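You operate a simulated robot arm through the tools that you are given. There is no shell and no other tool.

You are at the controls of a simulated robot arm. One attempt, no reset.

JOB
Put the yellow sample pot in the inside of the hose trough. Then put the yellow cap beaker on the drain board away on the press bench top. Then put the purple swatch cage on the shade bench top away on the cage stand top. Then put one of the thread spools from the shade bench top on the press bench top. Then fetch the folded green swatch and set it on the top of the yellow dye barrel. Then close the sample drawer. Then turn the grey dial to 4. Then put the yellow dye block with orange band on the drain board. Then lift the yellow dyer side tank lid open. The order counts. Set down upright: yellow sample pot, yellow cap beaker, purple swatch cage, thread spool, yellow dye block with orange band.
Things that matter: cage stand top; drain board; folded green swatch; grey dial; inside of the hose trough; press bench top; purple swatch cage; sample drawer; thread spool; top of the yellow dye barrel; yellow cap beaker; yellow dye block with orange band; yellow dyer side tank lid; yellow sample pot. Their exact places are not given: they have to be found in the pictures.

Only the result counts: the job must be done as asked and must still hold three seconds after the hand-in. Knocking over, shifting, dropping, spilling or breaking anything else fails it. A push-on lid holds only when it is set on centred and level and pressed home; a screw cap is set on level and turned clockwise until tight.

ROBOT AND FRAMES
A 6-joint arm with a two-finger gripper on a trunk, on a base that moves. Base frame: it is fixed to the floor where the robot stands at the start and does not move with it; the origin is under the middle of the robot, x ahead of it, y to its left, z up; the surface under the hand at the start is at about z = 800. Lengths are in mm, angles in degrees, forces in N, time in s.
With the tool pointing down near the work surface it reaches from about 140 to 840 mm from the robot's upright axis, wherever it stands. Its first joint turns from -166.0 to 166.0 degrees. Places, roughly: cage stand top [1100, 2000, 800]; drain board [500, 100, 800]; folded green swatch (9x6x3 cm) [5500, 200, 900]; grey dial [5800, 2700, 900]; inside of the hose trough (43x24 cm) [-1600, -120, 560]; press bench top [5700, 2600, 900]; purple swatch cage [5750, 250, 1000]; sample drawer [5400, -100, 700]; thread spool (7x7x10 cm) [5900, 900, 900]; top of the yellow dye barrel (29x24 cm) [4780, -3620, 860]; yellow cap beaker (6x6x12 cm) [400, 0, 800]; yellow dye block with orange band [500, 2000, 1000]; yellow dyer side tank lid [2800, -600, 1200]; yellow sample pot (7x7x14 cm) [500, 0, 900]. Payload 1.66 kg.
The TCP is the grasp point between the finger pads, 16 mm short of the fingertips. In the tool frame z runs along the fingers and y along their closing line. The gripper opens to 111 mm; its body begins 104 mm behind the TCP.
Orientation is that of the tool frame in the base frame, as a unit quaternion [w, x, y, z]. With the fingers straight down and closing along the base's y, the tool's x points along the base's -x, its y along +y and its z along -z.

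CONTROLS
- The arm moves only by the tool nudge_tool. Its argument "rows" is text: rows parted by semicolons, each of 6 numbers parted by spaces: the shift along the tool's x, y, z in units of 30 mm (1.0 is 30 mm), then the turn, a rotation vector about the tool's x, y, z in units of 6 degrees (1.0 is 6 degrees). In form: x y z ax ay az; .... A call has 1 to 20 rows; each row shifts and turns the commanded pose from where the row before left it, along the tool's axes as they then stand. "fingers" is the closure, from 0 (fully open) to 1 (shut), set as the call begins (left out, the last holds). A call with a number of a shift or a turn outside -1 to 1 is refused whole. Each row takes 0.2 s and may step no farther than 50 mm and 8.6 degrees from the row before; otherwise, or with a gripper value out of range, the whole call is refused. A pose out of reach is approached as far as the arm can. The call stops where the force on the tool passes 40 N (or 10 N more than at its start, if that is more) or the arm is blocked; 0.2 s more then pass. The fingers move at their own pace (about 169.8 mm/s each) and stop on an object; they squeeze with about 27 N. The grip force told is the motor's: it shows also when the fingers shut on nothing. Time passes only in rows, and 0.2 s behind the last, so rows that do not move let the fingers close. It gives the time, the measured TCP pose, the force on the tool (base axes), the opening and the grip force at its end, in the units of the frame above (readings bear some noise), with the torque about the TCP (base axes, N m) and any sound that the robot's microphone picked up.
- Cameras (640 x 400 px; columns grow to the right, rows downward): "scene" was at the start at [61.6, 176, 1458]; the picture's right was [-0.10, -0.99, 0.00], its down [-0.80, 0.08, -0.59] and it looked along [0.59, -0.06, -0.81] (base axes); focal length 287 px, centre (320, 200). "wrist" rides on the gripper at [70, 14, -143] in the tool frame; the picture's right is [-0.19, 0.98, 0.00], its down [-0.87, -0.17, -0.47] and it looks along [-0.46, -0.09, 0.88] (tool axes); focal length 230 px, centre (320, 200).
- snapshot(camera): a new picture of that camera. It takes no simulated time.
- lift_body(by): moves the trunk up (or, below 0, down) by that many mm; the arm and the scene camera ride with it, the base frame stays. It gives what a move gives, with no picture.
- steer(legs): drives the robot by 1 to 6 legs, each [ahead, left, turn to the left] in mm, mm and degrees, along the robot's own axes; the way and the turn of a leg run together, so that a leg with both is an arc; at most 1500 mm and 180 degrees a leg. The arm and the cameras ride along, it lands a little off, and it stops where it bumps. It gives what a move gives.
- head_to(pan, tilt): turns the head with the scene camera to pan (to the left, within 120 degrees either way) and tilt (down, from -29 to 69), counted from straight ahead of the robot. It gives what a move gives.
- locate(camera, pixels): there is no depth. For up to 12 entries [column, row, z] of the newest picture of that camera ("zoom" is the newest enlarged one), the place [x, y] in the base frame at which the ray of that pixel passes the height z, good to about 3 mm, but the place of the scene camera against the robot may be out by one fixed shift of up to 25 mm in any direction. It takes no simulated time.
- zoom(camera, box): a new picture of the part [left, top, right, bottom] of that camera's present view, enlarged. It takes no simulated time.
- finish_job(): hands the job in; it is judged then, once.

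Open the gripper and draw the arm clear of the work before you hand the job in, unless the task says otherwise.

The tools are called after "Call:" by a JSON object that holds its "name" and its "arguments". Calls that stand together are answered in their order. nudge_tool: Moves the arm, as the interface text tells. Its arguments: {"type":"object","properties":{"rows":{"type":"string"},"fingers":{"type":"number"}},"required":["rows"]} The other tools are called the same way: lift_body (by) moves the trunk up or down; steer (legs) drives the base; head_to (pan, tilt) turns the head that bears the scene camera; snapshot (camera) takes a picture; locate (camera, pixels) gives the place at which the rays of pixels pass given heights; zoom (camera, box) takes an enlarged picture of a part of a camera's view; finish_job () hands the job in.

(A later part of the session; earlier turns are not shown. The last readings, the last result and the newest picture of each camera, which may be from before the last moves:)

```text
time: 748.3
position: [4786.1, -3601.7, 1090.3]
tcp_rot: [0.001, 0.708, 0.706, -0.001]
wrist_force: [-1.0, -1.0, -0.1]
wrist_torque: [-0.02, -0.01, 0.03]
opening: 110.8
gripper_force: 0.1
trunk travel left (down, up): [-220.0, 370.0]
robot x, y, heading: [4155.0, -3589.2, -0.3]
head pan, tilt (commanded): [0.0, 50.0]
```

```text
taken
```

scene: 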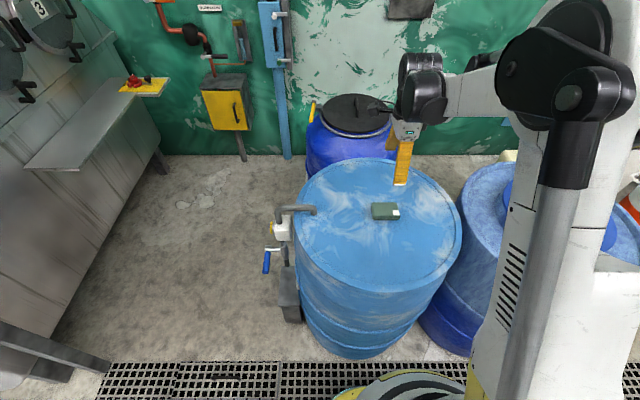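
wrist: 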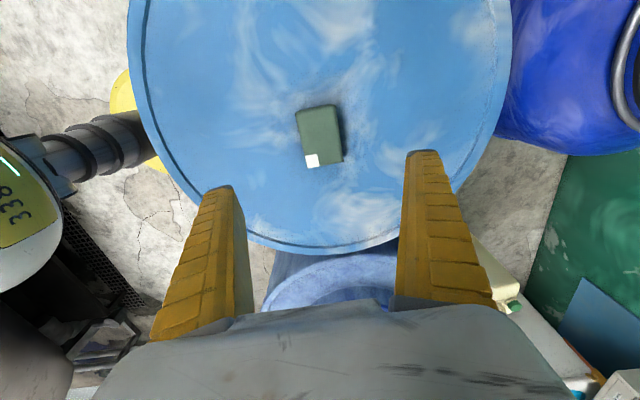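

The green swatch lies flat on the middle of the barrel's top; step five is done. I draw the arm in, raise the trunk, and drive back along the aisle toward the drawer.

Call:
{"name": "nudge_tool", "arguments": {"rows": "0 -0.9 -0.6 0 0 0;0 -0.9 -0.6 0 0 0;0 -0.9 -0.6 0 0 0;0 -0.9 -0.6 0 0 0;0 -0.9 -0.6 0 0 0;0 -0.9 -0.6 0 0 0;0 -0.9 -0.6 0 0 0;0 0 0 0 0 0"}}

Call:
{"name": "lift_body", "arguments": {"by": 200}}

Call:
{"name": "steer", "arguments": {"legs": [[-350, 0, 0], [0, 1450, 0], [0, 1450, 0], [0, 650, 0]]}}

Call:
{"name": "head_to", "arguments": {"pan": 0, "tilt": 30}}

Call:
{"name": "snapshot", "arguments": {"camera": "scene"}}

```text
time: 750.1
position: [4598.9, -3601.0, 1216.1]
tcp_rot: [0.001, 0.708, 0.707, -0.001]
wrist_force: [0.9, -0.8, 0.5]
wrist_torque: [0.04, 0.01, 0.0]
opening: 111.1
gripper_force: 0.1
trunk travel left (down, up): [-220.0, 370.0]
robot x, y, heading: [4154.7, -3588.1, 0.1]
head pan, tilt (commanded): [0.0, 50.0]
```

```text
time: 752.2
position: [4597.8, -3600.4, 1415.7]
tcp_rot: [0.001, 0.708, 0.706, -0.001]
wrist_force: [0.1, 0.3, 0.1]
wrist_torque: [-0.01, -0.01, -0.03]
opening: 111.1
gripper_force: 0.0
trunk travel left (down, up): [-420.0, 170.0]
robot x, y, heading: [4152.8, -3590.2, -0.0]
head pan, tilt (commanded): [0.0, 50.0]
```

```text
time: 771.3
position: [4268.2, -47.6, 1415.9]
tcp_rot: [0.001, 0.707, 0.707, 0.0]
wrist_force: [0.5, 0.2, 0.6]
wrist_torque: [-0.03, 0.02, 0.0]
opening: 110.8
gripper_force: 0.2
trunk travel left (down, up): [-420.0, 170.0]
robot x, y, heading: [3828.4, -38.3, 0.2]
head pan, tilt (commanded): [0.0, 50.0]
```

```text
time: 772.1
position: [4266.6, -48.2, 1415.3]
tcp_rot: [0.001, 0.707, 0.707, -0.001]
wrist_force: [0.3, -0.6, -0.1]
wrist_torque: [-0.02, -0.04, 0.0]
opening: 110.7
gripper_force: 0.0
trunk travel left (down, up): [-420.0, 170.0]
robot x, y, heading: [3825.6, -35.8, 0.3]
head pan, tilt (commanded): [0.0, 30.0]
```

```text
taken
```

scene: 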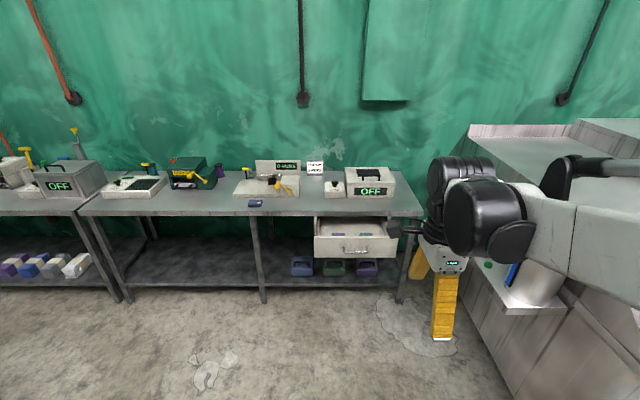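

The open drawer shows at (315–397,235–260), with the machine's shelf on the right at (525,290). I locate the drawer's front and zoom in.

Call:
{"name": "locate", "arguments": {"camera": "scene", "pixels": [[315, 237, 790], [397, 239, 790], [315, 253, 670], [395, 260, 670], [355, 250, 720], [500, 305, 800], [315, 237, 750], [397, 239, 750]]}}

Call:
{"name": "zoom", "arguments": {"camera": "scene", "box": [290, 150, 440, 290]}}

```text
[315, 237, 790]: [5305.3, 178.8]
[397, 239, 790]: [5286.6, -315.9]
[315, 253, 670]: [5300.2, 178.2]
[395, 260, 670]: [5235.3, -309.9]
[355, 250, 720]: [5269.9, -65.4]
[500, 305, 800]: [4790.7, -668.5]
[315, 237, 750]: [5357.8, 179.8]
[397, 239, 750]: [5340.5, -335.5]
```

```text
2.86 times, centred on (365, 220) of scene
```

zoom: 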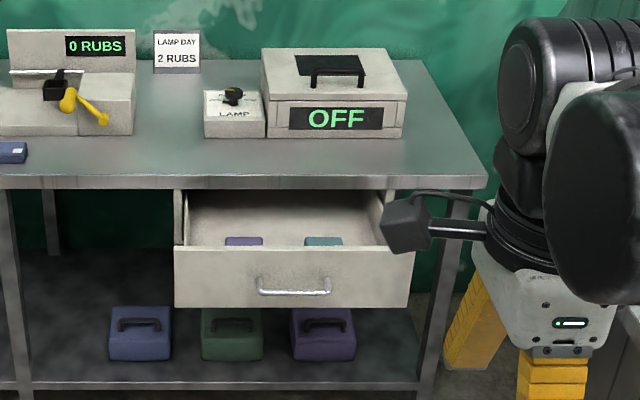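

The drawer's front panel spans y≈−310..178, z≈711–847, with its face at x≈5205–5230. I drive to about (4750,−45), close the fingers and turn the tool back to close along y.

Call:
{"name": "steer", "arguments": {"legs": [[920, -10, 0]]}}

Call:
{"name": "nudge_tool", "arguments": {"rows": "0 0 0 0 0 -1;0 0 0 0 0 -1;0 0 0 0 0 -1;0 0 0 0 0 -1;0 0 0 0 0 -1;0 0 0 0 0 -1;0 0 0 0 0 -1;0 0 0 0 0 -1;0 0 0 0 0 -1;0 0 0 0 0 -1;0 0 0 0 0 -1;0 0 0 0 0 -1;0 0 0 0 0 -1;0 0 0 0 0 -1;0 0 0 0 0 -1;0 0 0 0 0 0", "fingers": 1}}

Call:
{"name": "head_to", "arguments": {"pan": -10, "tilt": 50}}

Call:
{"name": "snapshot", "arguments": {"camera": "scene"}}

Call:
{"name": "snapshot", "arguments": {"camera": "wrist"}}

```text
time: 777.0
position: [5184.3, -50.2, 1415.4]
tcp_rot: [0.001, 0.705, 0.709, 0.0]
wrist_force: [-0.5, 0.5, -0.1]
wrist_torque: [-0.01, 0.01, -0.01]
opening: 110.9
gripper_force: 0.0
trunk travel left (down, up): [-420.0, 170.0]
robot x, y, heading: [4742.7, -45.1, 0.2]
head pan, tilt (commanded): [0.0, 30.0]
```

```text
time: 780.4
position: [5184.3, -52.0, 1415.8]
tcp_rot: [0.0, -0.005, 1.0, -0.001]
wrist_force: [-0.3, 0.3, -0.1]
wrist_torque: [0.0, 0.02, -0.01]
opening: 0.0
gripper_force: 26.6
trunk travel left (down, up): [-420.0, 170.0]
robot x, y, heading: [4742.6, -39.3, 0.6]
head pan, tilt (commanded): [0.0, 30.0]
```

```text
time: 781.2
position: [5183.2, -51.7, 1416.4]
tcp_rot: [-0.001, -0.004, 1.0, -0.001]
wrist_force: [-0.6, -0.9, 0.9]
wrist_torque: [-0.02, -0.01, -0.02]
opening: 0.1
gripper_force: 26.9
trunk travel left (down, up): [-420.0, 170.0]
robot x, y, heading: [4742.0, -43.8, 0.5]
head pan, tilt (commanded): [-10.0, 50.0]
```

```text
taken
```

scene: 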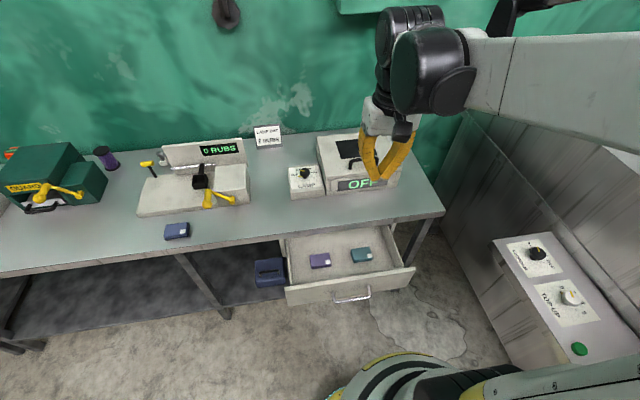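

```text
taken
```

wrist: 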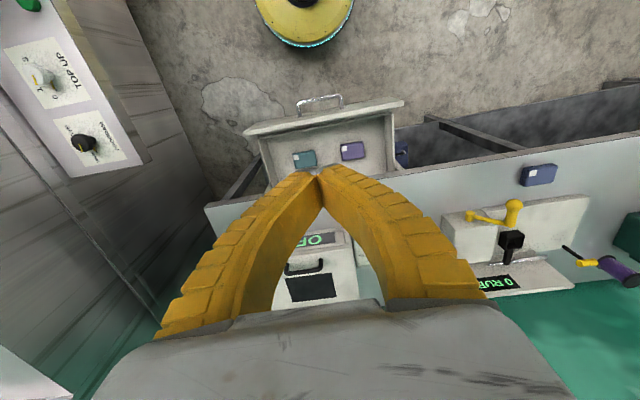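

The wrist view shows the drawer's front rim from (243,130) to (404,103) and the handle at (320,98). I locate them, and the bench edge.

Call:
{"name": "locate", "arguments": {"camera": "wrist", "pixels": [[243, 130, 845], [404, 103, 845], [404, 103, 800], [320, 96, 760], [342, 96, 760], [298, 101, 760], [430, 168, 880], [560, 150, 880], [210, 206, 880]]}}

Call:
{"name": "locate", "arguments": {"camera": "scene", "pixels": [[286, 288, 845], [415, 268, 845], [288, 306, 711], [411, 286, 711], [352, 298, 760], [300, 237, 880]]}}

Call:
{"name": "zoom", "arguments": {"camera": "scene", "box": [270, 210, 430, 320]}}

```text
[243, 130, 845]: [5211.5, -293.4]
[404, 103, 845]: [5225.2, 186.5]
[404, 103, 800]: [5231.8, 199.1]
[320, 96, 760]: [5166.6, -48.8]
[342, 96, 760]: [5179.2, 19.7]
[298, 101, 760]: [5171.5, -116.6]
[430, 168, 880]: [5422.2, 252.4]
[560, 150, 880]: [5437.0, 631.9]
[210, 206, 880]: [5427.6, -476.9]
```

```text
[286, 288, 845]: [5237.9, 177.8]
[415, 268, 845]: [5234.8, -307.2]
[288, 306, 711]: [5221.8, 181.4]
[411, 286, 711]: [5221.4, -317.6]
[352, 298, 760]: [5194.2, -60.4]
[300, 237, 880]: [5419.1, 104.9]
```

```text
3.64 times, centred on (350, 265) of scene
```

zoom: 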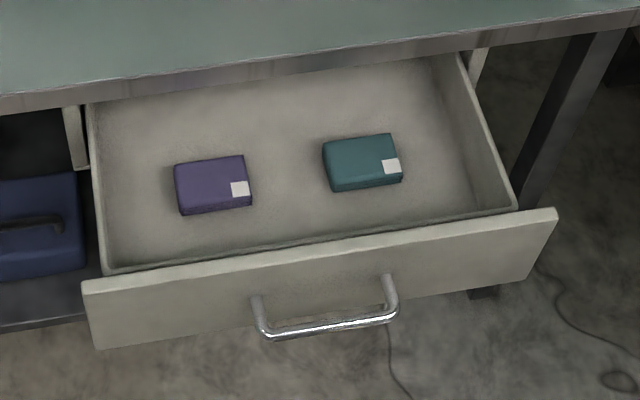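

The panel's face is at x≈5212, centred at y≈−55; the handle sticks out to x≈5170 and the bench edge is at x≈5425. I tilt the tool 45° forward so the fingertips lead, then lower the trunk.

Call:
{"name": "nudge_tool", "arguments": {"rows": "0 0 0 0 -1 0;0 0 0 0 -1 0;0 0 0 0 -1 0;0 0 0 0 -1 0;0 0 0 0 -1 0;0 0 0 0 -1 0;0 0 0 0 -1 0;0 0 0 0 -0.5 0;0 0 0 0 0 0", "fingers": 1}}

Call:
{"name": "lift_body", "arguments": {"by": -370}}

Call:
{"name": "snapshot", "arguments": {"camera": "scene"}}

Call:
{"name": "snapshot", "arguments": {"camera": "wrist"}}

```text
time: 783.2
position: [5184.0, -51.3, 1415.5]
tcp_rot: [0.383, -0.004, 0.924, 0.001]
wrist_force: [0.1, -0.3, 0.6]
wrist_torque: [-0.02, -0.01, 0.0]
opening: 0.0
gripper_force: 27.2
trunk travel left (down, up): [-420.0, 170.0]
robot x, y, heading: [4742.1, -48.4, 0.5]
head pan, tilt (commanded): [-10.0, 50.0]
```

```text
time: 786.8
position: [5184.8, -51.8, 1045.8]
tcp_rot: [0.383, -0.004, 0.924, 0.001]
wrist_force: [-0.5, -0.4, -0.3]
wrist_torque: [-0.01, -0.01, -0.01]
opening: 0.0
gripper_force: 26.8
trunk travel left (down, up): [-50.0, 540.0]
robot x, y, heading: [4741.9, -43.9, 0.5]
head pan, tilt (commanded): [-10.0, 50.0]
```

```text
taken
```

scene: 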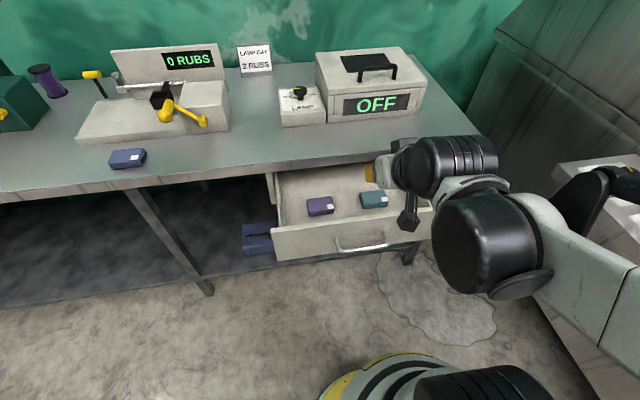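

```text
taken
```

wrist: 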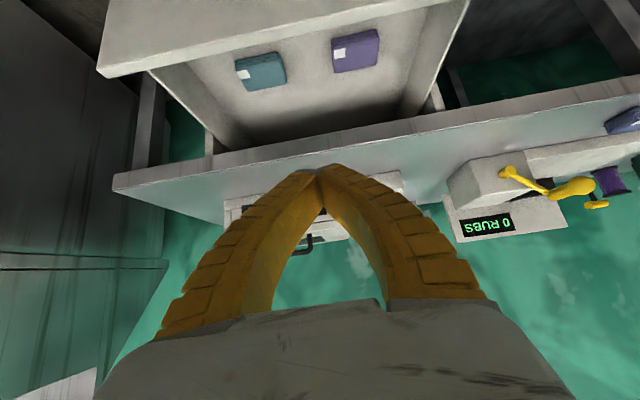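

The tool is tilted forward with closed fingers. I move back 60 mm and down to z≈821 in front of the panel.

Call:
{"name": "nudge_tool", "arguments": {"rows": "0.7 0 -0.7 0 0 0;0.7 0 -0.7 0 0 0;0.66 0 0.66 0 0 0;0.66 0 0.66 0 0 0;0.66 0 0.66 0 0 0;0.66 0 0.66 0 0 0;0.66 0 0.66 0 0 0;0.66 0 0.66 0 0 0;0.66 0 0.66 0 0 0;0.66 0 0.66 0 0 0;0 0 0 0 0 0"}}

Call:
{"name": "snapshot", "arguments": {"camera": "scene"}}

Call:
{"name": "snapshot", "arguments": {"camera": "wrist"}}

```text
time: 789.2
position: [5140.9, -52.8, 915.1]
tcp_rot: [0.382, -0.004, 0.924, 0.001]
wrist_force: [-0.3, 0.0, -0.5]
wrist_torque: [-0.03, 0.0, 0.04]
opening: 0.2
gripper_force: 27.0
out of reach, approached as far as the arm can: row 7, 8, 9, 10
trunk travel left (down, up): [-50.0, 540.0]
robot x, y, heading: [4739.8, -45.3, 0.4]
head pan, tilt (commanded): [-10.0, 50.0]
```

```text
taken
```

scene: 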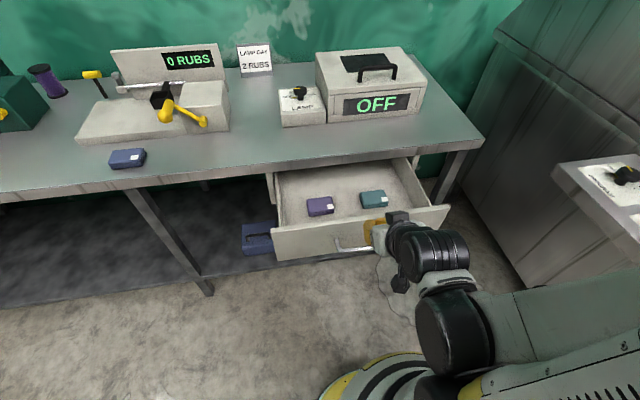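

```text
taken
```

wrist: 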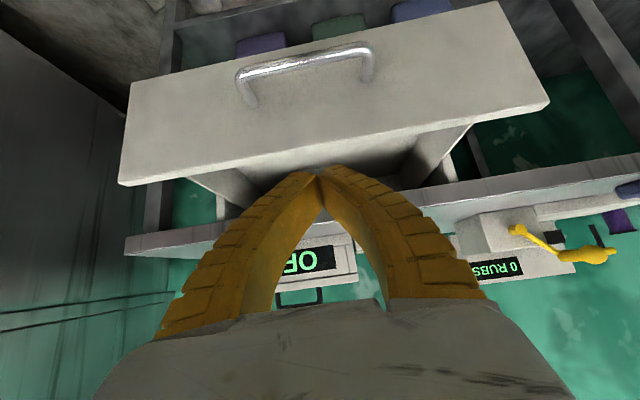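

The arm cannot fold that close at this tilt (stopped at z≈915). I drive the robot back 170 mm for more room and check.

Call:
{"name": "steer", "arguments": {"legs": [[-170, 0, -0.4]]}}

Call:
{"name": "nudge_tool", "arguments": {"rows": "0 0 0 0 0 0"}}

```text
time: 790.6
position: [4974.2, -55.1, 915.1]
tcp_rot: [0.381, -0.001, 0.924, 0.0]
wrist_force: [-0.9, -0.4, 0.0]
wrist_torque: [0.0, 0.04, 0.01]
opening: 0.0
gripper_force: 27.1
trunk travel left (down, up): [-50.0, 540.0]
robot x, y, heading: [4571.0, -42.9, -0.2]
head pan, tilt (commanded): [-10.0, 50.0]
```

```text
time: 791.0
position: [4974.0, -56.0, 916.1]
tcp_rot: [0.382, 0.0, 0.924, -0.001]
wrist_force: [-0.3, -0.6, 0.4]
wrist_torque: [-0.01, 0.04, -0.04]
opening: 0.0
gripper_force: 26.9
trunk travel left (down, up): [-50.0, 540.0]
robot x, y, heading: [4572.9, -43.8, -0.0]
head pan, tilt (commanded): [-10.0, 50.0]
```

Now I move the tool 150 mm forward and 95 mm down in front of the panel.

Call:
{"name": "nudge_tool", "arguments": {"rows": "-0.185 0 0.82 0 0 0;-0.185 0 0.82 0 0 0;-0.185 0 0.82 0 0 0;-0.185 0 0.82 0 0 0;-0.185 0 0.82 0 0 0;-0.185 0 0.82 0 0 0;-0.185 0 0.82 0 0 0;0 0 0 0 0 0"}}

Call:
{"name": "snapshot", "arguments": {"camera": "scene"}}

Call:
{"name": "snapshot", "arguments": {"camera": "wrist"}}

```text
time: 792.8
position: [5134.3, -56.3, 869.3]
tcp_rot: [0.382, -0.001, 0.924, 0.0]
wrist_force: [-0.4, -0.1, 0.3]
wrist_torque: [-0.02, -0.01, 0.01]
opening: 0.2
gripper_force: 27.3
out of reach, approached as far as the arm can: row 1, 2, 3, 4, 5, 6, 7
trunk travel left (down, up): [-50.0, 540.0]
robot x, y, heading: [4571.1, -43.9, 0.2]
head pan, tilt (commanded): [-10.0, 50.0]
```

```text
taken
```

scene: 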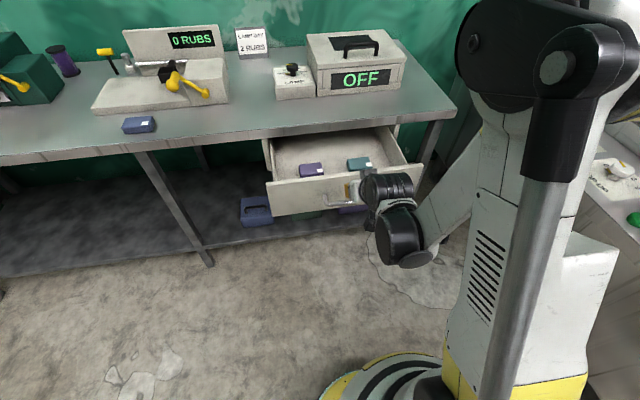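

```text
taken
```

wrist: 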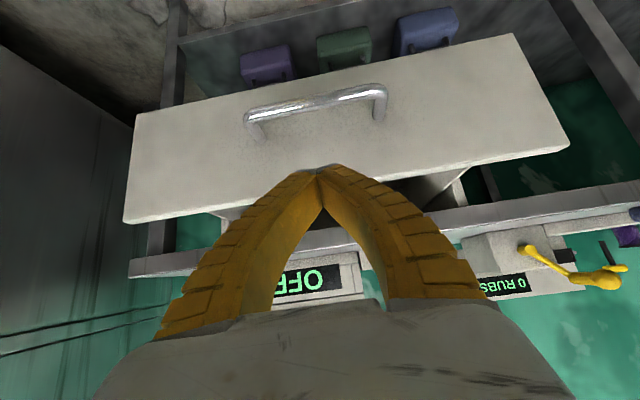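

The tool's reach limit at this tilt keeps it at z≈869. I lower the trunk its last 50 mm, which brings the fingertips to panel height.

Call:
{"name": "lift_body", "arguments": {"by": -50}}

Call:
{"name": "nudge_tool", "arguments": {"rows": "0 0 0 0 0 0"}}

Call:
{"name": "snapshot", "arguments": {"camera": "wrist"}}

Call:
{"name": "zoom", "arguments": {"camera": "scene", "box": [250, 100, 450, 270]}}

```text
time: 793.8
position: [5134.2, -57.0, 818.7]
tcp_rot: [0.382, -0.001, 0.924, -0.001]
wrist_force: [-0.5, 0.3, 0.5]
wrist_torque: [0.02, 0.01, 0.02]
opening: 0.1
gripper_force: 27.3
trunk travel left (down, up): [0.0, 590.0]
robot x, y, heading: [4575.1, -45.3, 0.3]
head pan, tilt (commanded): [-10.0, 50.0]
```

```text
time: 794.1
position: [5135.0, -56.7, 819.7]
tcp_rot: [0.381, 0.0, 0.925, -0.001]
wrist_force: [0.3, 0.6, -0.6]
wrist_torque: [0.01, 0.0, -0.01]
opening: 0.0
gripper_force: 27.1
trunk travel left (down, up): [0.0, 590.0]
robot x, y, heading: [4571.9, -41.9, 0.1]
head pan, tilt (commanded): [-10.0, 50.0]
```

```text
taken
```

wrist: 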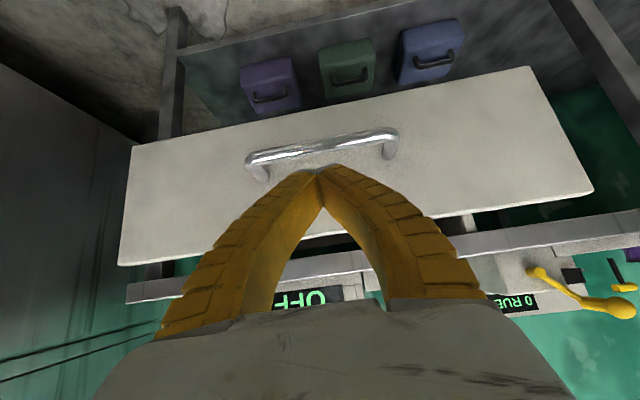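

```text
2.35 times, centred on (350, 185) of scene
```

zoom: 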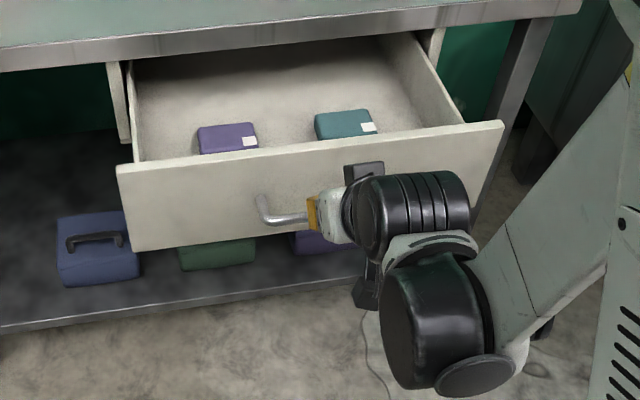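

The tips are now level with the panel above its handle, some 60 mm in front of it. I drive forward 50 mm, then push with the arm in small steps along +x.

Call:
{"name": "steer", "arguments": {"legs": [[50, 0, 0]]}}

Call:
{"name": "nudge_tool", "arguments": {"rows": "-0.12 0 0.12 0 0 0;-0.12 0 0.12 0 0 0;-0.12 0 0.12 0 0 0;-0.12 0 0.12 0 0 0;0 0 0 0 0 0"}}

Call:
{"name": "snapshot", "arguments": {"camera": "wrist"}}

```text
time: 795.1
position: [5184.8, -56.6, 819.2]
tcp_rot: [0.381, 0.0, 0.925, -0.001]
wrist_force: [-0.4, 0.4, 0.1]
wrist_torque: [0.04, 0.03, 0.0]
opening: 0.2
gripper_force: 27.5
trunk travel left (down, up): [0.0, 590.0]
robot x, y, heading: [4620.9, -43.7, -0.2]
head pan, tilt (commanded): [-10.0, 50.0]
```

```text
time: 796.3
position: [5205.2, -56.6, 819.7]
tcp_rot: [0.381, 0.0, 0.924, -0.001]
wrist_force: [-0.2, 0.6, 0.0]
wrist_torque: [-0.02, 0.01, 0.0]
opening: 0.0
gripper_force: 28.8
trunk travel left (down, up): [0.0, 590.0]
robot x, y, heading: [4623.6, -43.5, -0.1]
head pan, tilt (commanded): [-10.0, 50.0]
```

```text
taken
```

wrist: 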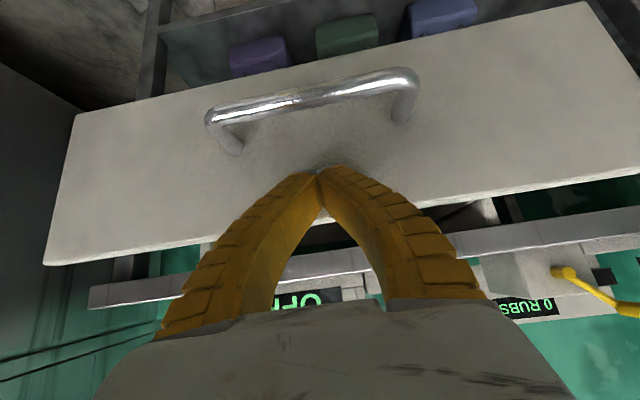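

The tips are just at the panel between its handle and top edge. I push on along +x in 9 mm steps.

Call:
{"name": "nudge_tool", "arguments": {"rows": "-0.2 0 0.2 0 0 0;-0.2 0 0.2 0 0 0;-0.2 0 0.2 0 0 0;-0.2 0 0.2 0 0 0;-0.2 0 0.2 0 0 0;-0.2 0 0.2 0 0 0;0 0 0 0 0 0"}}

Call:
{"name": "snapshot", "arguments": {"camera": "wrist"}}

Call:
{"name": "snapshot", "arguments": {"camera": "scene"}}

```text
time: 797.9
position: [5255.8, -56.4, 818.0]
tcp_rot: [0.38, 0.0, 0.925, -0.001]
wrist_force: [1.0, -0.1, -0.3]
wrist_torque: [-0.01, -0.02, -0.01]
opening: 0.0
gripper_force: 28.8
trunk travel left (down, up): [0.0, 590.0]
robot x, y, heading: [4623.5, -46.6, 0.2]
head pan, tilt (commanded): [-10.0, 50.0]
```

```text
taken
```

wrist: 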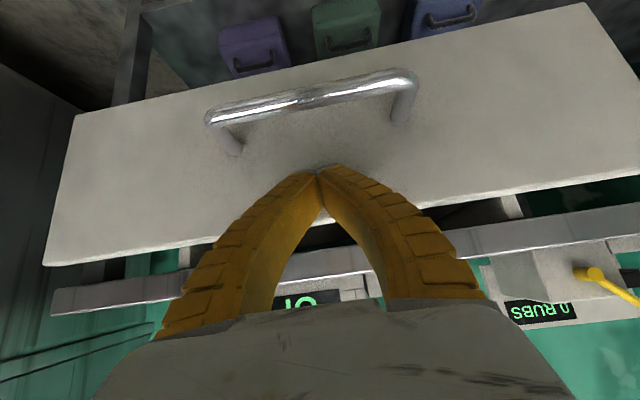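

```text
taken
```

scene: 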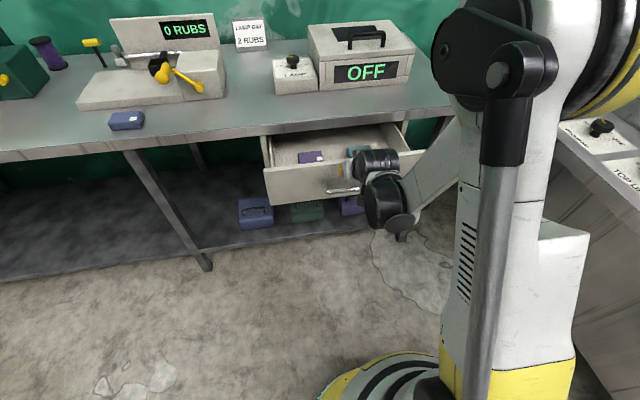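

The drawer slides in with little force, the swatches inside staying put. I keep pushing.

Call:
{"name": "nudge_tool", "arguments": {"rows": "-0.2 0 0.2 0 0 0;-0.2 0 0.2 0 0 0;-0.2 0 0.2 0 0 0;-0.2 0 0.2 0 0 0;-0.2 0 0.2 0 0 0;-0.2 0 0.2 0 0 0;-0.2 0 0.2 0 0 0;-0.2 0 0.2 0 0 0;-0.2 0 0.2 0 0 0;-0.2 0 0.2 0 0 0;0 0 0 0 0 0"}}

Call:
{"name": "snapshot", "arguments": {"camera": "wrist"}}

Call:
{"name": "zoom", "arguments": {"camera": "scene", "box": [240, 80, 460, 250]}}

```text
time: 800.3
position: [5340.5, -56.0, 818.9]
tcp_rot: [0.381, -0.001, 0.925, -0.001]
wrist_force: [-0.1, 0.0, 0.3]
wrist_torque: [-0.01, -0.03, -0.02]
opening: 0.0
gripper_force: 28.2
trunk travel left (down, up): [0.0, 590.0]
robot x, y, heading: [4623.0, -44.0, 0.0]
head pan, tilt (commanded): [-10.0, 50.0]
```

```text
taken
```

wrist: 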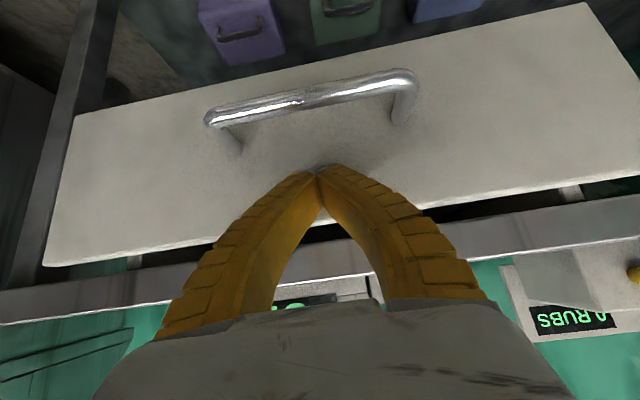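

```text
2.35 times, centred on (350, 165) of scene
```

zoom: 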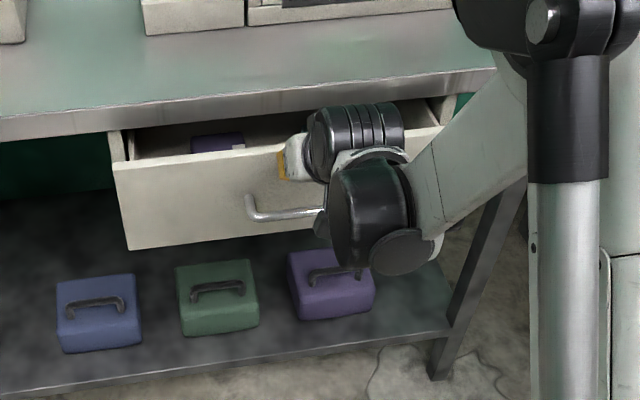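

The panel's face is now at about x=5352. I push on toward the end stop, watching the force.

Call:
{"name": "nudge_tool", "arguments": {"rows": "-0.15 0 0.15 0 0 0;-0.15 0 0.15 0 0 0;-0.15 0 0.15 0 0 0;-0.15 0 0.15 0 0 0;-0.15 0 0.15 0 0 0;-0.15 0 0.15 0 0 0;-0.15 0 0.15 0 0 0;-0.15 0 0.15 0 0 0;0 0 0 0 0 0"}}

Call:
{"name": "snapshot", "arguments": {"camera": "wrist"}}

Call:
{"name": "zoom", "arguments": {"camera": "scene", "box": [240, 80, 460, 250]}}

```text
time: 802.3
position: [5392.4, -55.9, 818.5]
tcp_rot: [0.381, 0.0, 0.924, -0.001]
wrist_force: [0.3, 0.5, -0.9]
wrist_torque: [-0.03, 0.0, 0.02]
opening: 6.3
gripper_force: 28.6
trunk travel left (down, up): [0.0, 590.0]
robot x, y, heading: [4625.7, -46.8, -0.1]
head pan, tilt (commanded): [-10.0, 50.0]
```

```text
taken
```

wrist: 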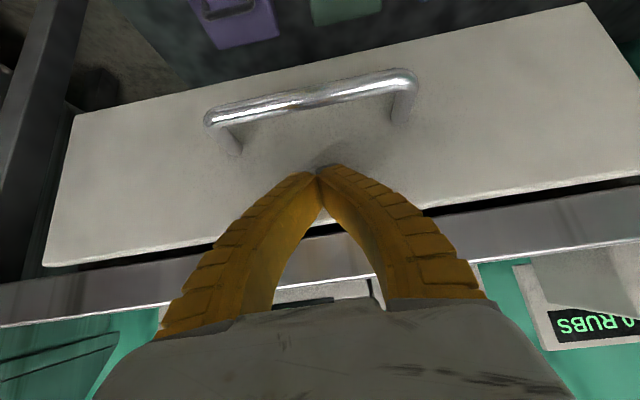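

```text
2.35 times, centred on (350, 165) of scene
```

zoom: 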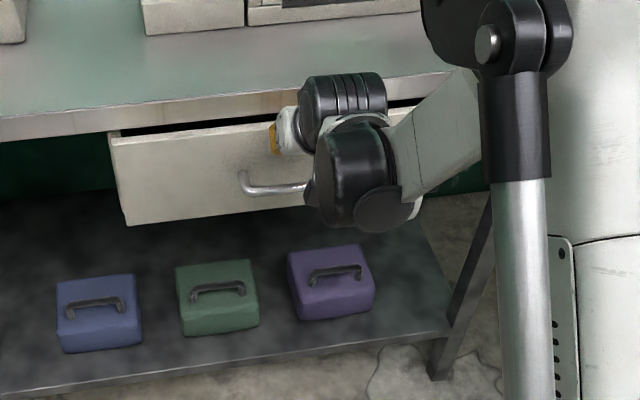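

The gap to the bench edge is nearly gone. I keep pushing with small steps until the force shows the end stop.

Call:
{"name": "nudge_tool", "arguments": {"rows": "-0.1 0 0.1 0 0 0;-0.1 0 0.1 0 0 0;-0.1 0 0.1 0 0 0;-0.1 0 0.1 0 0 0;-0.1 0 0.1 0 0 0;-0.1 0 0.1 0 0 0;0 0 0 0 0 0"}}

Call:
{"name": "snapshot", "arguments": {"camera": "wrist"}}

Call:
{"name": "zoom", "arguments": {"camera": "scene", "box": [240, 80, 460, 250]}}

```text
time: 803.4
position: [5407.2, -55.7, 818.8]
tcp_rot: [0.378, 0.0, 0.926, -0.001]
wrist_force: [-13.6, -0.2, 7.5]
wrist_torque: [0.0, -0.16, -0.02]
opening: 6.2
gripper_force: 27.8
trunk travel left (down, up): [0.0, 590.0]
robot x, y, heading: [4619.9, -42.9, 0.2]
head pan, tilt (commanded): [-10.0, 50.0]
stopped in row 5: the force on the tool passed its limit at 47 N (the readings are from after the stop); the commanded pose is now the measured one
```

```text
taken
```

wrist: 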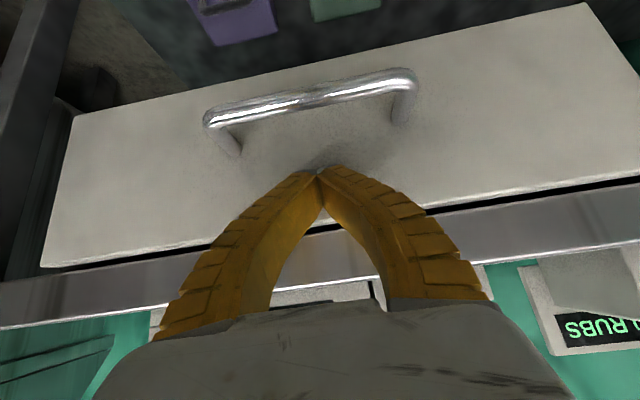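

```text
2.35 times, centred on (350, 165) of scene
```

zoom: 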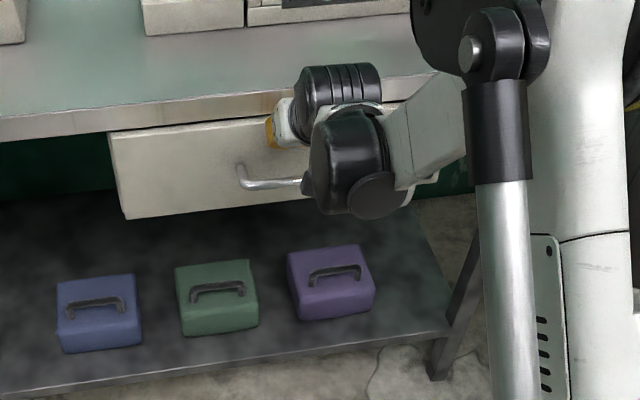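

The force rose to 47 N at x≈5407, so the drawer has hit its end stop. I back off and look whether it is fully shut.

Call:
{"name": "nudge_tool", "arguments": {"rows": "0.3 0 -0.3 0 0 0;0.7 0 -0.7 0 0 0;0.7 0 -0.7 0 0 0;0.7 0 -0.7 0 0 0;0.7 0 -0.7 0 0 0;0.7 0 -0.7 0 0 0;0 0 0 0 0 0"}}

Call:
{"name": "snapshot", "arguments": {"camera": "wrist"}}

Call:
{"name": "zoom", "arguments": {"camera": "scene", "box": [240, 60, 460, 230]}}

```text
time: 805.0
position: [5246.1, -56.0, 818.3]
tcp_rot: [0.377, -0.001, 0.926, 0.0]
wrist_force: [0.3, 0.1, 0.0]
wrist_torque: [0.02, 0.01, -0.01]
opening: 0.1
gripper_force: 28.2
trunk travel left (down, up): [0.0, 590.0]
robot x, y, heading: [4622.4, -43.6, 0.1]
head pan, tilt (commanded): [-10.0, 50.0]
```

```text
taken
```

wrist: 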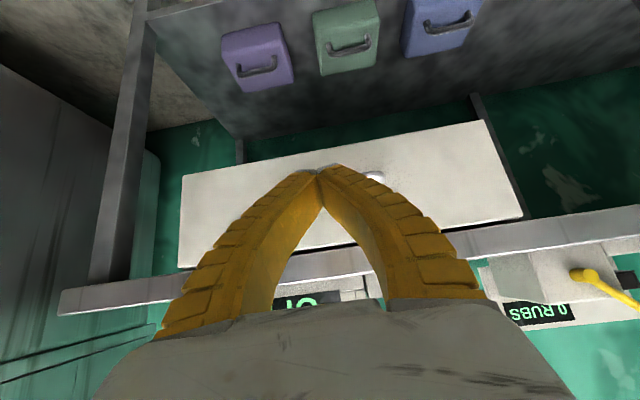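

```text
2.35 times, centred on (350, 145) of scene
```

zoom: 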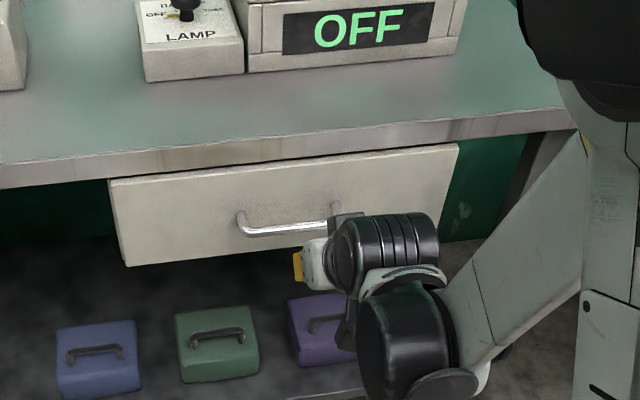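

The drawer is shut flush under the bench edge; step six is done. I raise the trunk and bring the tool back to vertical.

Call:
{"name": "lift_body", "arguments": {"by": 380}}

Call:
{"name": "nudge_tool", "arguments": {"rows": "0 0 0 0 1 0;0 0 0 0 1 0;0 0 0 0 1 0;0 0 0 0 1 0;0 0 0 0 1 0;0 0 0 0 1 0;0 0 0 0 1 0;0 0 0 0 0.4 0;0 0 0 0 0 0"}}

Call:
{"name": "head_to", "arguments": {"pan": -10, "tilt": 50}}

Call:
{"name": "snapshot", "arguments": {"camera": "scene"}}

```text
time: 808.7
position: [5246.7, -55.6, 1198.7]
tcp_rot: [0.378, 0.0, 0.926, -0.001]
wrist_force: [0.9, 0.3, 0.1]
wrist_torque: [-0.01, -0.05, 0.01]
opening: 0.2
gripper_force: 28.6
trunk travel left (down, up): [-380.0, 210.0]
robot x, y, heading: [4624.8, -44.9, -0.0]
head pan, tilt (commanded): [-10.0, 50.0]
```

```text
time: 810.7
position: [5246.2, -55.0, 1199.4]
tcp_rot: [-0.001, -0.001, 1.0, 0.0]
wrist_force: [-0.4, -0.8, -0.8]
wrist_torque: [0.05, -0.03, 0.03]
opening: 0.0
gripper_force: 29.2
trunk travel left (down, up): [-380.0, 210.0]
robot x, y, heading: [4624.2, -45.2, -0.1]
head pan, tilt (commanded): [-10.0, 50.0]
```

```text
time: 811.3
position: [5246.4, -55.9, 1197.6]
tcp_rot: [-0.002, -0.001, 1.0, -0.002]
wrist_force: [0.4, 0.6, -0.2]
wrist_torque: [0.01, -0.03, 0.01]
opening: 0.1
gripper_force: 28.5
trunk travel left (down, up): [-380.0, 210.0]
robot x, y, heading: [4623.5, -44.3, 0.3]
head pan, tilt (commanded): [-10.0, 50.0]
```

```text
taken
```

scene: 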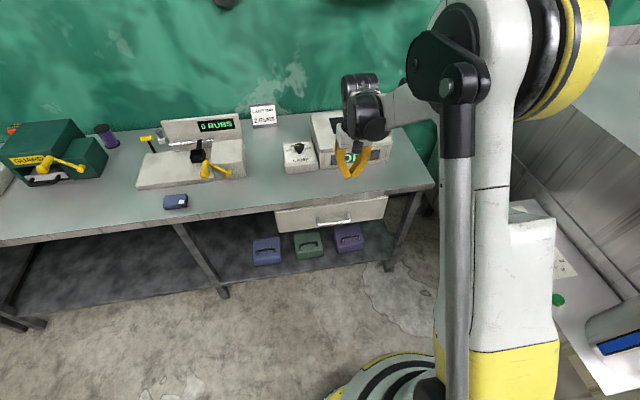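

The drawer is closed at (332,215). I draw the arm in and drive over to the press bench, in front of the grey dial.

Call:
{"name": "nudge_tool", "arguments": {"rows": "0.9 0 -0.3 0 0 0;0.9 0 -0.3 0 0 0;0.9 0 -0.3 0 0 0;0.9 0 -0.3 0 0 0;0.9 0 -0.3 0 0 0;0.9 0 -0.3 0 0 0;0.9 0 -0.3 0 0 0;0 0 0 0 0 0", "fingers": 0}}

Call:
{"name": "steer", "arguments": {"legs": [[0, 1450, 0], [0, 1300, 0], [440, 0, 0]]}}

Call:
{"name": "head_to", "arguments": {"pan": 5, "tilt": 42}}

Call:
{"name": "snapshot", "arguments": {"camera": "scene"}}

Call:
{"name": "snapshot", "arguments": {"camera": "wrist"}}

```text
time: 813.1
position: [5058.0, -55.5, 1260.6]
tcp_rot: [-0.001, -0.001, 1.0, 0.0]
wrist_force: [-0.1, 0.6, -0.6]
wrist_torque: [0.01, 0.04, 0.01]
opening: 111.0
gripper_force: 0.2
trunk travel left (down, up): [-380.0, 210.0]
robot x, y, heading: [4624.3, -44.6, 0.2]
head pan, tilt (commanded): [-10.0, 50.0]
```

```text
time: 828.8
position: [5517.1, 2690.1, 1260.1]
tcp_rot: [-0.001, 0.006, 1.0, -0.001]
wrist_force: [0.7, 0.1, -0.1]
wrist_torque: [0.01, 0.02, 0.01]
opening: 110.9
gripper_force: 0.0
trunk travel left (down, up): [-380.0, 210.0]
robot x, y, heading: [5080.5, 2709.1, -0.6]
head pan, tilt (commanded): [-10.0, 50.0]
```

```text
time: 829.5
position: [5514.4, 2690.1, 1260.8]
tcp_rot: [0.0, 0.007, 1.0, -0.001]
wrist_force: [0.5, 0.9, -0.3]
wrist_torque: [-0.02, -0.01, -0.03]
opening: 110.9
gripper_force: 0.0
trunk travel left (down, up): [-380.0, 210.0]
robot x, y, heading: [5082.4, 2708.5, -0.4]
head pan, tilt (commanded): [5.0, 42.0]
```

```text
taken
```

scene: 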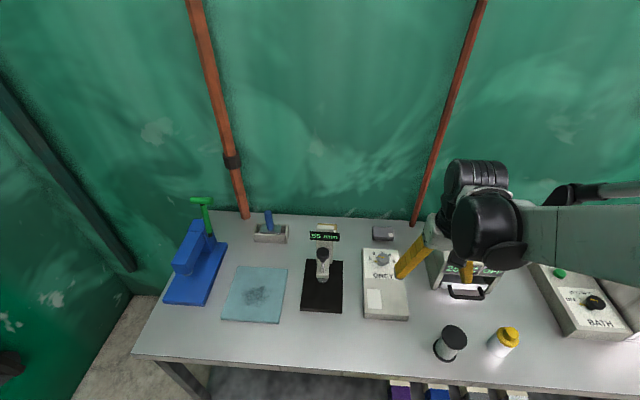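

```text
taken
```

wrist: 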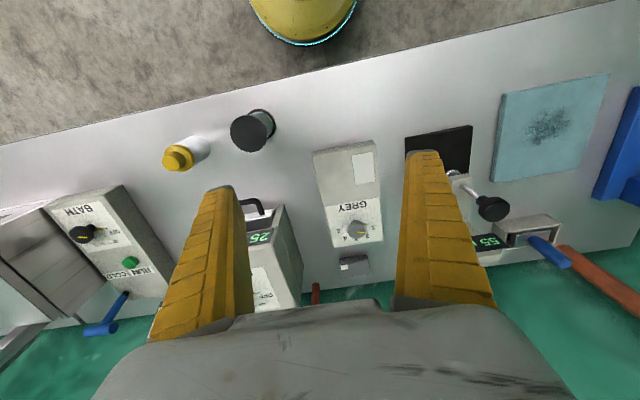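

The GREY box shows its dial at (382,258) in the scene and (356,230) in the wrist view. I zoom in on both.

Call:
{"name": "zoom", "arguments": {"camera": "wrist", "box": [310, 190, 400, 260]}}

Call:
{"name": "zoom", "arguments": {"camera": "scene", "box": [350, 235, 430, 325]}}

Call:
{"name": "locate", "arguments": {"camera": "wrist", "pixels": [[356, 231, 950], [356, 231, 930], [356, 231, 970], [312, 153, 920], [374, 140, 920], [381, 240, 920]]}}

```text
5.71 times, centred on (355, 225) of wrist
```

zoom: 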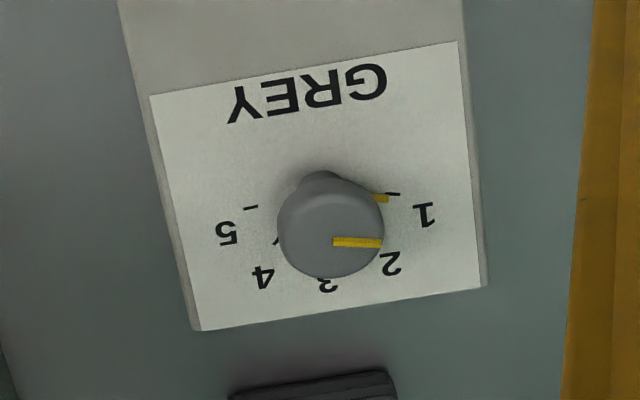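

```text
4.44 times, centred on (390, 280) of scene
```

zoom: 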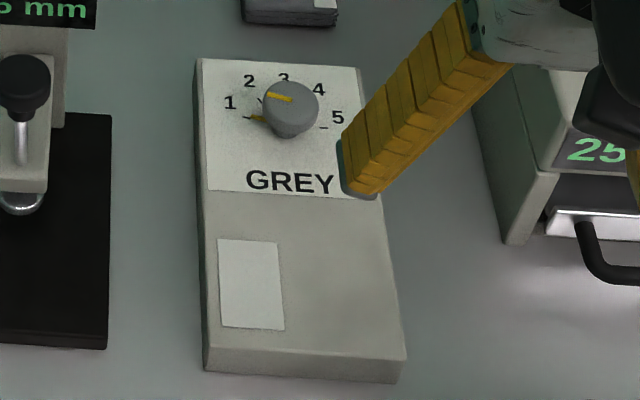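

```text
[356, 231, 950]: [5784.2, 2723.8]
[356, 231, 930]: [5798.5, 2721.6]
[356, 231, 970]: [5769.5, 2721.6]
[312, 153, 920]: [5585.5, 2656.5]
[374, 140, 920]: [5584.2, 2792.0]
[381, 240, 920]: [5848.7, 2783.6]
```

The pointer is at 1 (toward +y, robot's left), 3 is straight ahead and 5 to the right, so 45° per step; "4" means 135° clockwise from above. I move over the dial for an exact look.

Call:
{"name": "nudge_tool", "arguments": {"rows": "-0.9 0.1 0.3 0 0 0;-0.9 0.1 0.3 0 0 0;-0.9 0.1 0.3 0 0 0;-0.9 0.1 0.3 0 0 0;-0.9 0.1 0.3 0 0 0;-0.9 0.1 0.3 0 0 0;-0.9 0.1 0.3 0 0 0;-0.9 0.1 0.3 0 0 0;-0.9 0.1 0.3 0 0 0;-0.9 0.1 0.3 0 0 0;0 0 0 0 0 0", "fingers": 0}}

Call:
{"name": "snapshot", "arguments": {"camera": "wrist"}}

Call:
{"name": "snapshot", "arguments": {"camera": "scene"}}

```text
time: 831.9
position: [5785.2, 2717.2, 1169.5]
tcp_rot: [-0.001, 0.006, 1.0, -0.001]
wrist_force: [-0.5, 1.0, 0.2]
wrist_torque: [-0.01, -0.02, -0.03]
opening: 110.8
gripper_force: 0.1
trunk travel left (down, up): [-380.0, 210.0]
robot x, y, heading: [5082.7, 2708.4, -0.6]
head pan, tilt (commanded): [5.0, 42.0]
```

```text
taken
```

wrist: 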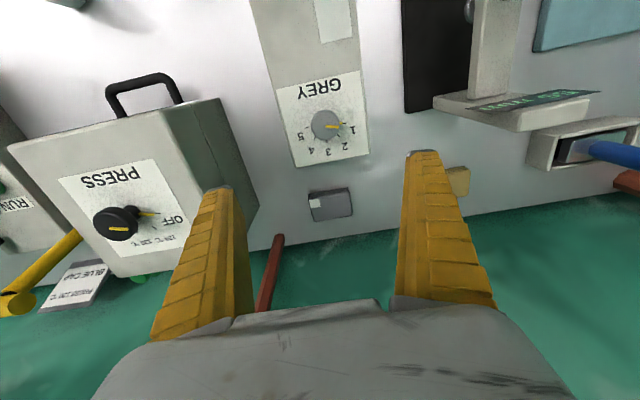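

```text
taken
```

scene: 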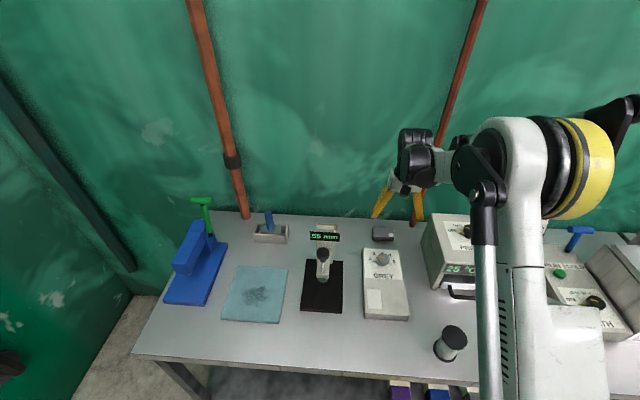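

Call:
{"name": "zoom", "arguments": {"camera": "wrist", "box": [270, 70, 380, 170]}}

Call:
{"name": "locate", "arguments": {"camera": "wrist", "pixels": [[326, 126, 960], [326, 126, 950], [326, 126, 940], [327, 124, 920], [327, 124, 930]]}}

```text
4.00 times, centred on (325, 120) of wrist
```

zoom: 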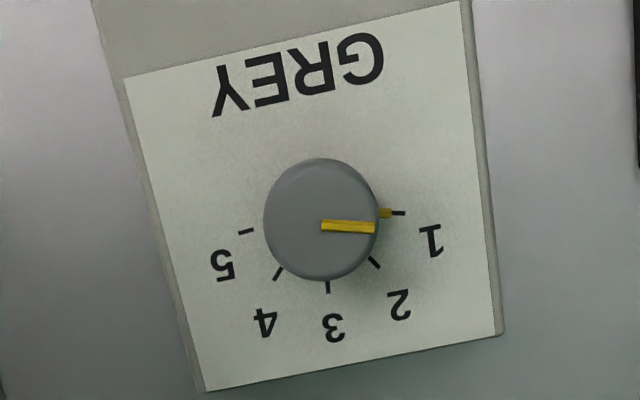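

```text
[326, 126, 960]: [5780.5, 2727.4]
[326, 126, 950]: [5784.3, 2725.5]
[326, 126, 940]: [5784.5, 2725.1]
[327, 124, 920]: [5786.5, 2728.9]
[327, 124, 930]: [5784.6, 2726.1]
```

The ticks fit a 40° spacing around the axis at about (5783,2725), pointer at 1; so "4" is 120° clockwise. I turn the tool −30° first (ending later at +90°), centre over the dial and go down to z≈975.

Call:
{"name": "nudge_tool", "arguments": {"rows": "0.05 0.27 0 0 0 0;0 0 0 0 0 -1;0 0 0 0 0 -1;0 0 0 0 0 -1;0 0 0 0 0 -1;0 0 0 0 0 -1;0 0 0.9 0 0 0;0 0 0.9 0 0 0;0 0 0.9 0 0 0;0 0 0.9 0 0 0;0 0 0.9 0 0 0;0 0 0.9 0 0 0;0 0 0.6 0 0 0;0 0 0.4 0 0 0;0 0 0 0 0 0", "fingers": 0.3}}

Call:
{"name": "snapshot", "arguments": {"camera": "wrist"}}

Call:
{"name": "zoom", "arguments": {"camera": "scene", "box": [340, 190, 450, 330]}}

```text
time: 835.1
position: [5782.7, 2724.8, 979.1]
tcp_rot: [-0.001, -0.252, 0.968, -0.001]
wrist_force: [0.6, 0.4, 0.0]
wrist_torque: [-0.02, 0.02, 0.02]
opening: 79.2
gripper_force: 0.9
trunk travel left (down, up): [-380.0, 210.0]
robot x, y, heading: [5084.9, 2706.3, -0.8]
head pan, tilt (commanded): [5.0, 42.0]
```

```text
taken
```

wrist: 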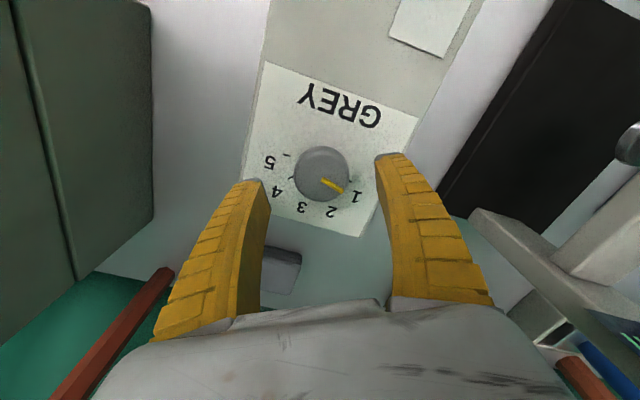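

```text
2.86 times, centred on (395, 260) of scene
```

zoom: 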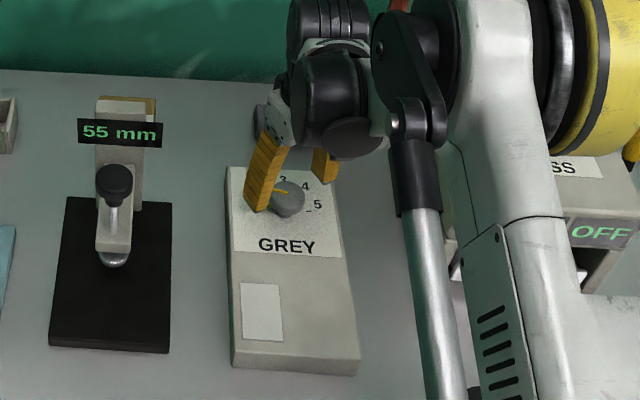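

I compare the knob's centre in this nearer view at several heights to fix its axis and height.

Call:
{"name": "zoom", "arguments": {"camera": "wrist", "box": [260, 130, 380, 220]}}

Call:
{"name": "locate", "arguments": {"camera": "wrist", "pixels": [[322, 172, 960], [322, 172, 950], [322, 172, 940], [322, 172, 930]]}}

```text
4.44 times, centred on (320, 175) of wrist
```

zoom: 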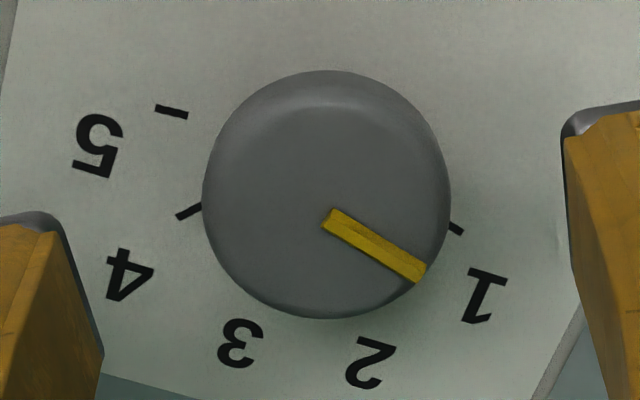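

```text
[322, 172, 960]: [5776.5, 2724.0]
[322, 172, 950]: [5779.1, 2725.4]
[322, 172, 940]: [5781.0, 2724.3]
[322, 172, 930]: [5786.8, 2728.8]
```

The yellow line starts at the knob's axis, about under the TCP. I lower gently to z≈948 around the knob and check.

Call:
{"name": "nudge_tool", "arguments": {"rows": "0 0.05 0.25 0 0 0;0 0 0.25 0 0 0;0 0 0.25 0 0 0;0 0 0.25 0 0 0;0 0 0 0 0 0"}}

Call:
{"name": "snapshot", "arguments": {"camera": "wrist"}}

Call:
{"name": "zoom", "arguments": {"camera": "scene", "box": [350, 220, 430, 290]}}

```text
time: 836.3
position: [5782.5, 2725.9, 948.9]
tcp_rot: [-0.001, -0.253, 0.968, 0.0]
wrist_force: [0.3, 0.4, -0.4]
wrist_torque: [0.01, 0.03, -0.03]
opening: 79.1
gripper_force: 1.2
trunk travel left (down, up): [-380.0, 210.0]
robot x, y, heading: [5079.4, 2705.7, -0.5]
head pan, tilt (commanded): [5.0, 42.0]
```

```text
taken
```

wrist: 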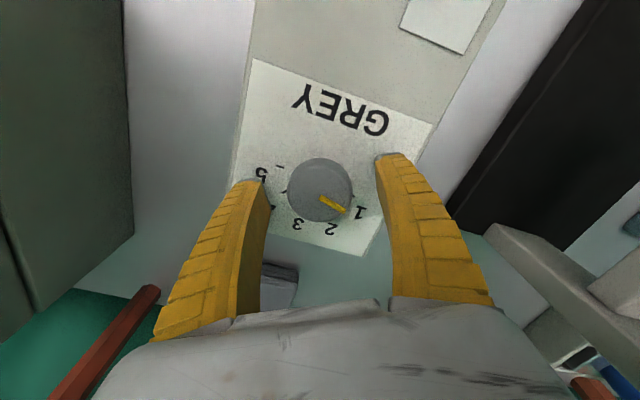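

```text
5.71 times, centred on (390, 255) of scene
```

zoom: 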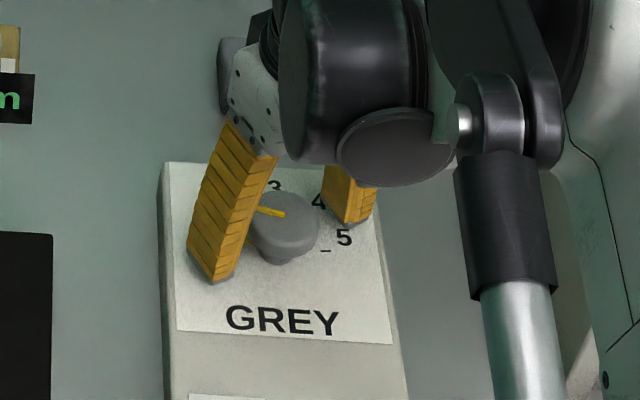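

The knob's top face is at about z=948. I lower another 8 mm so the pads overlap its side, watching the force.

Call:
{"name": "nudge_tool", "arguments": {"rows": "0 0 0.1 0 0 0;0 0 0.1 0 0 0;0 0 0.07 0 0 0;0 0 0 0 0 0"}}

Call:
{"name": "snapshot", "arguments": {"camera": "wrist"}}

```text
time: 837.3
position: [5782.6, 2725.4, 939.4]
tcp_rot: [0.0, -0.254, 0.967, -0.001]
wrist_force: [-0.3, 0.3, 0.0]
wrist_torque: [0.0, -0.02, 0.01]
opening: 79.2
gripper_force: 1.0
trunk travel left (down, up): [-380.0, 210.0]
robot x, y, heading: [5083.2, 2707.6, -0.7]
head pan, tilt (commanded): [5.0, 42.0]
```

```text
taken
```

wrist: 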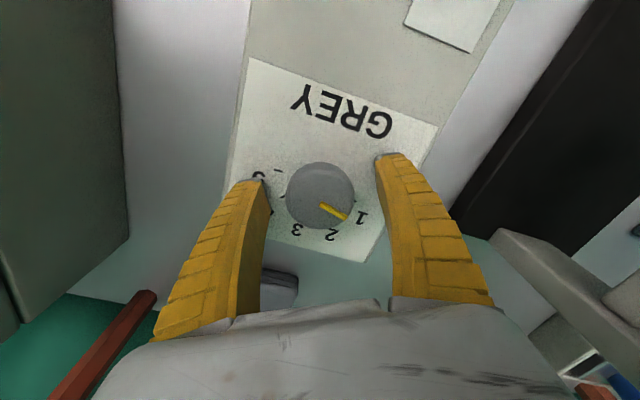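

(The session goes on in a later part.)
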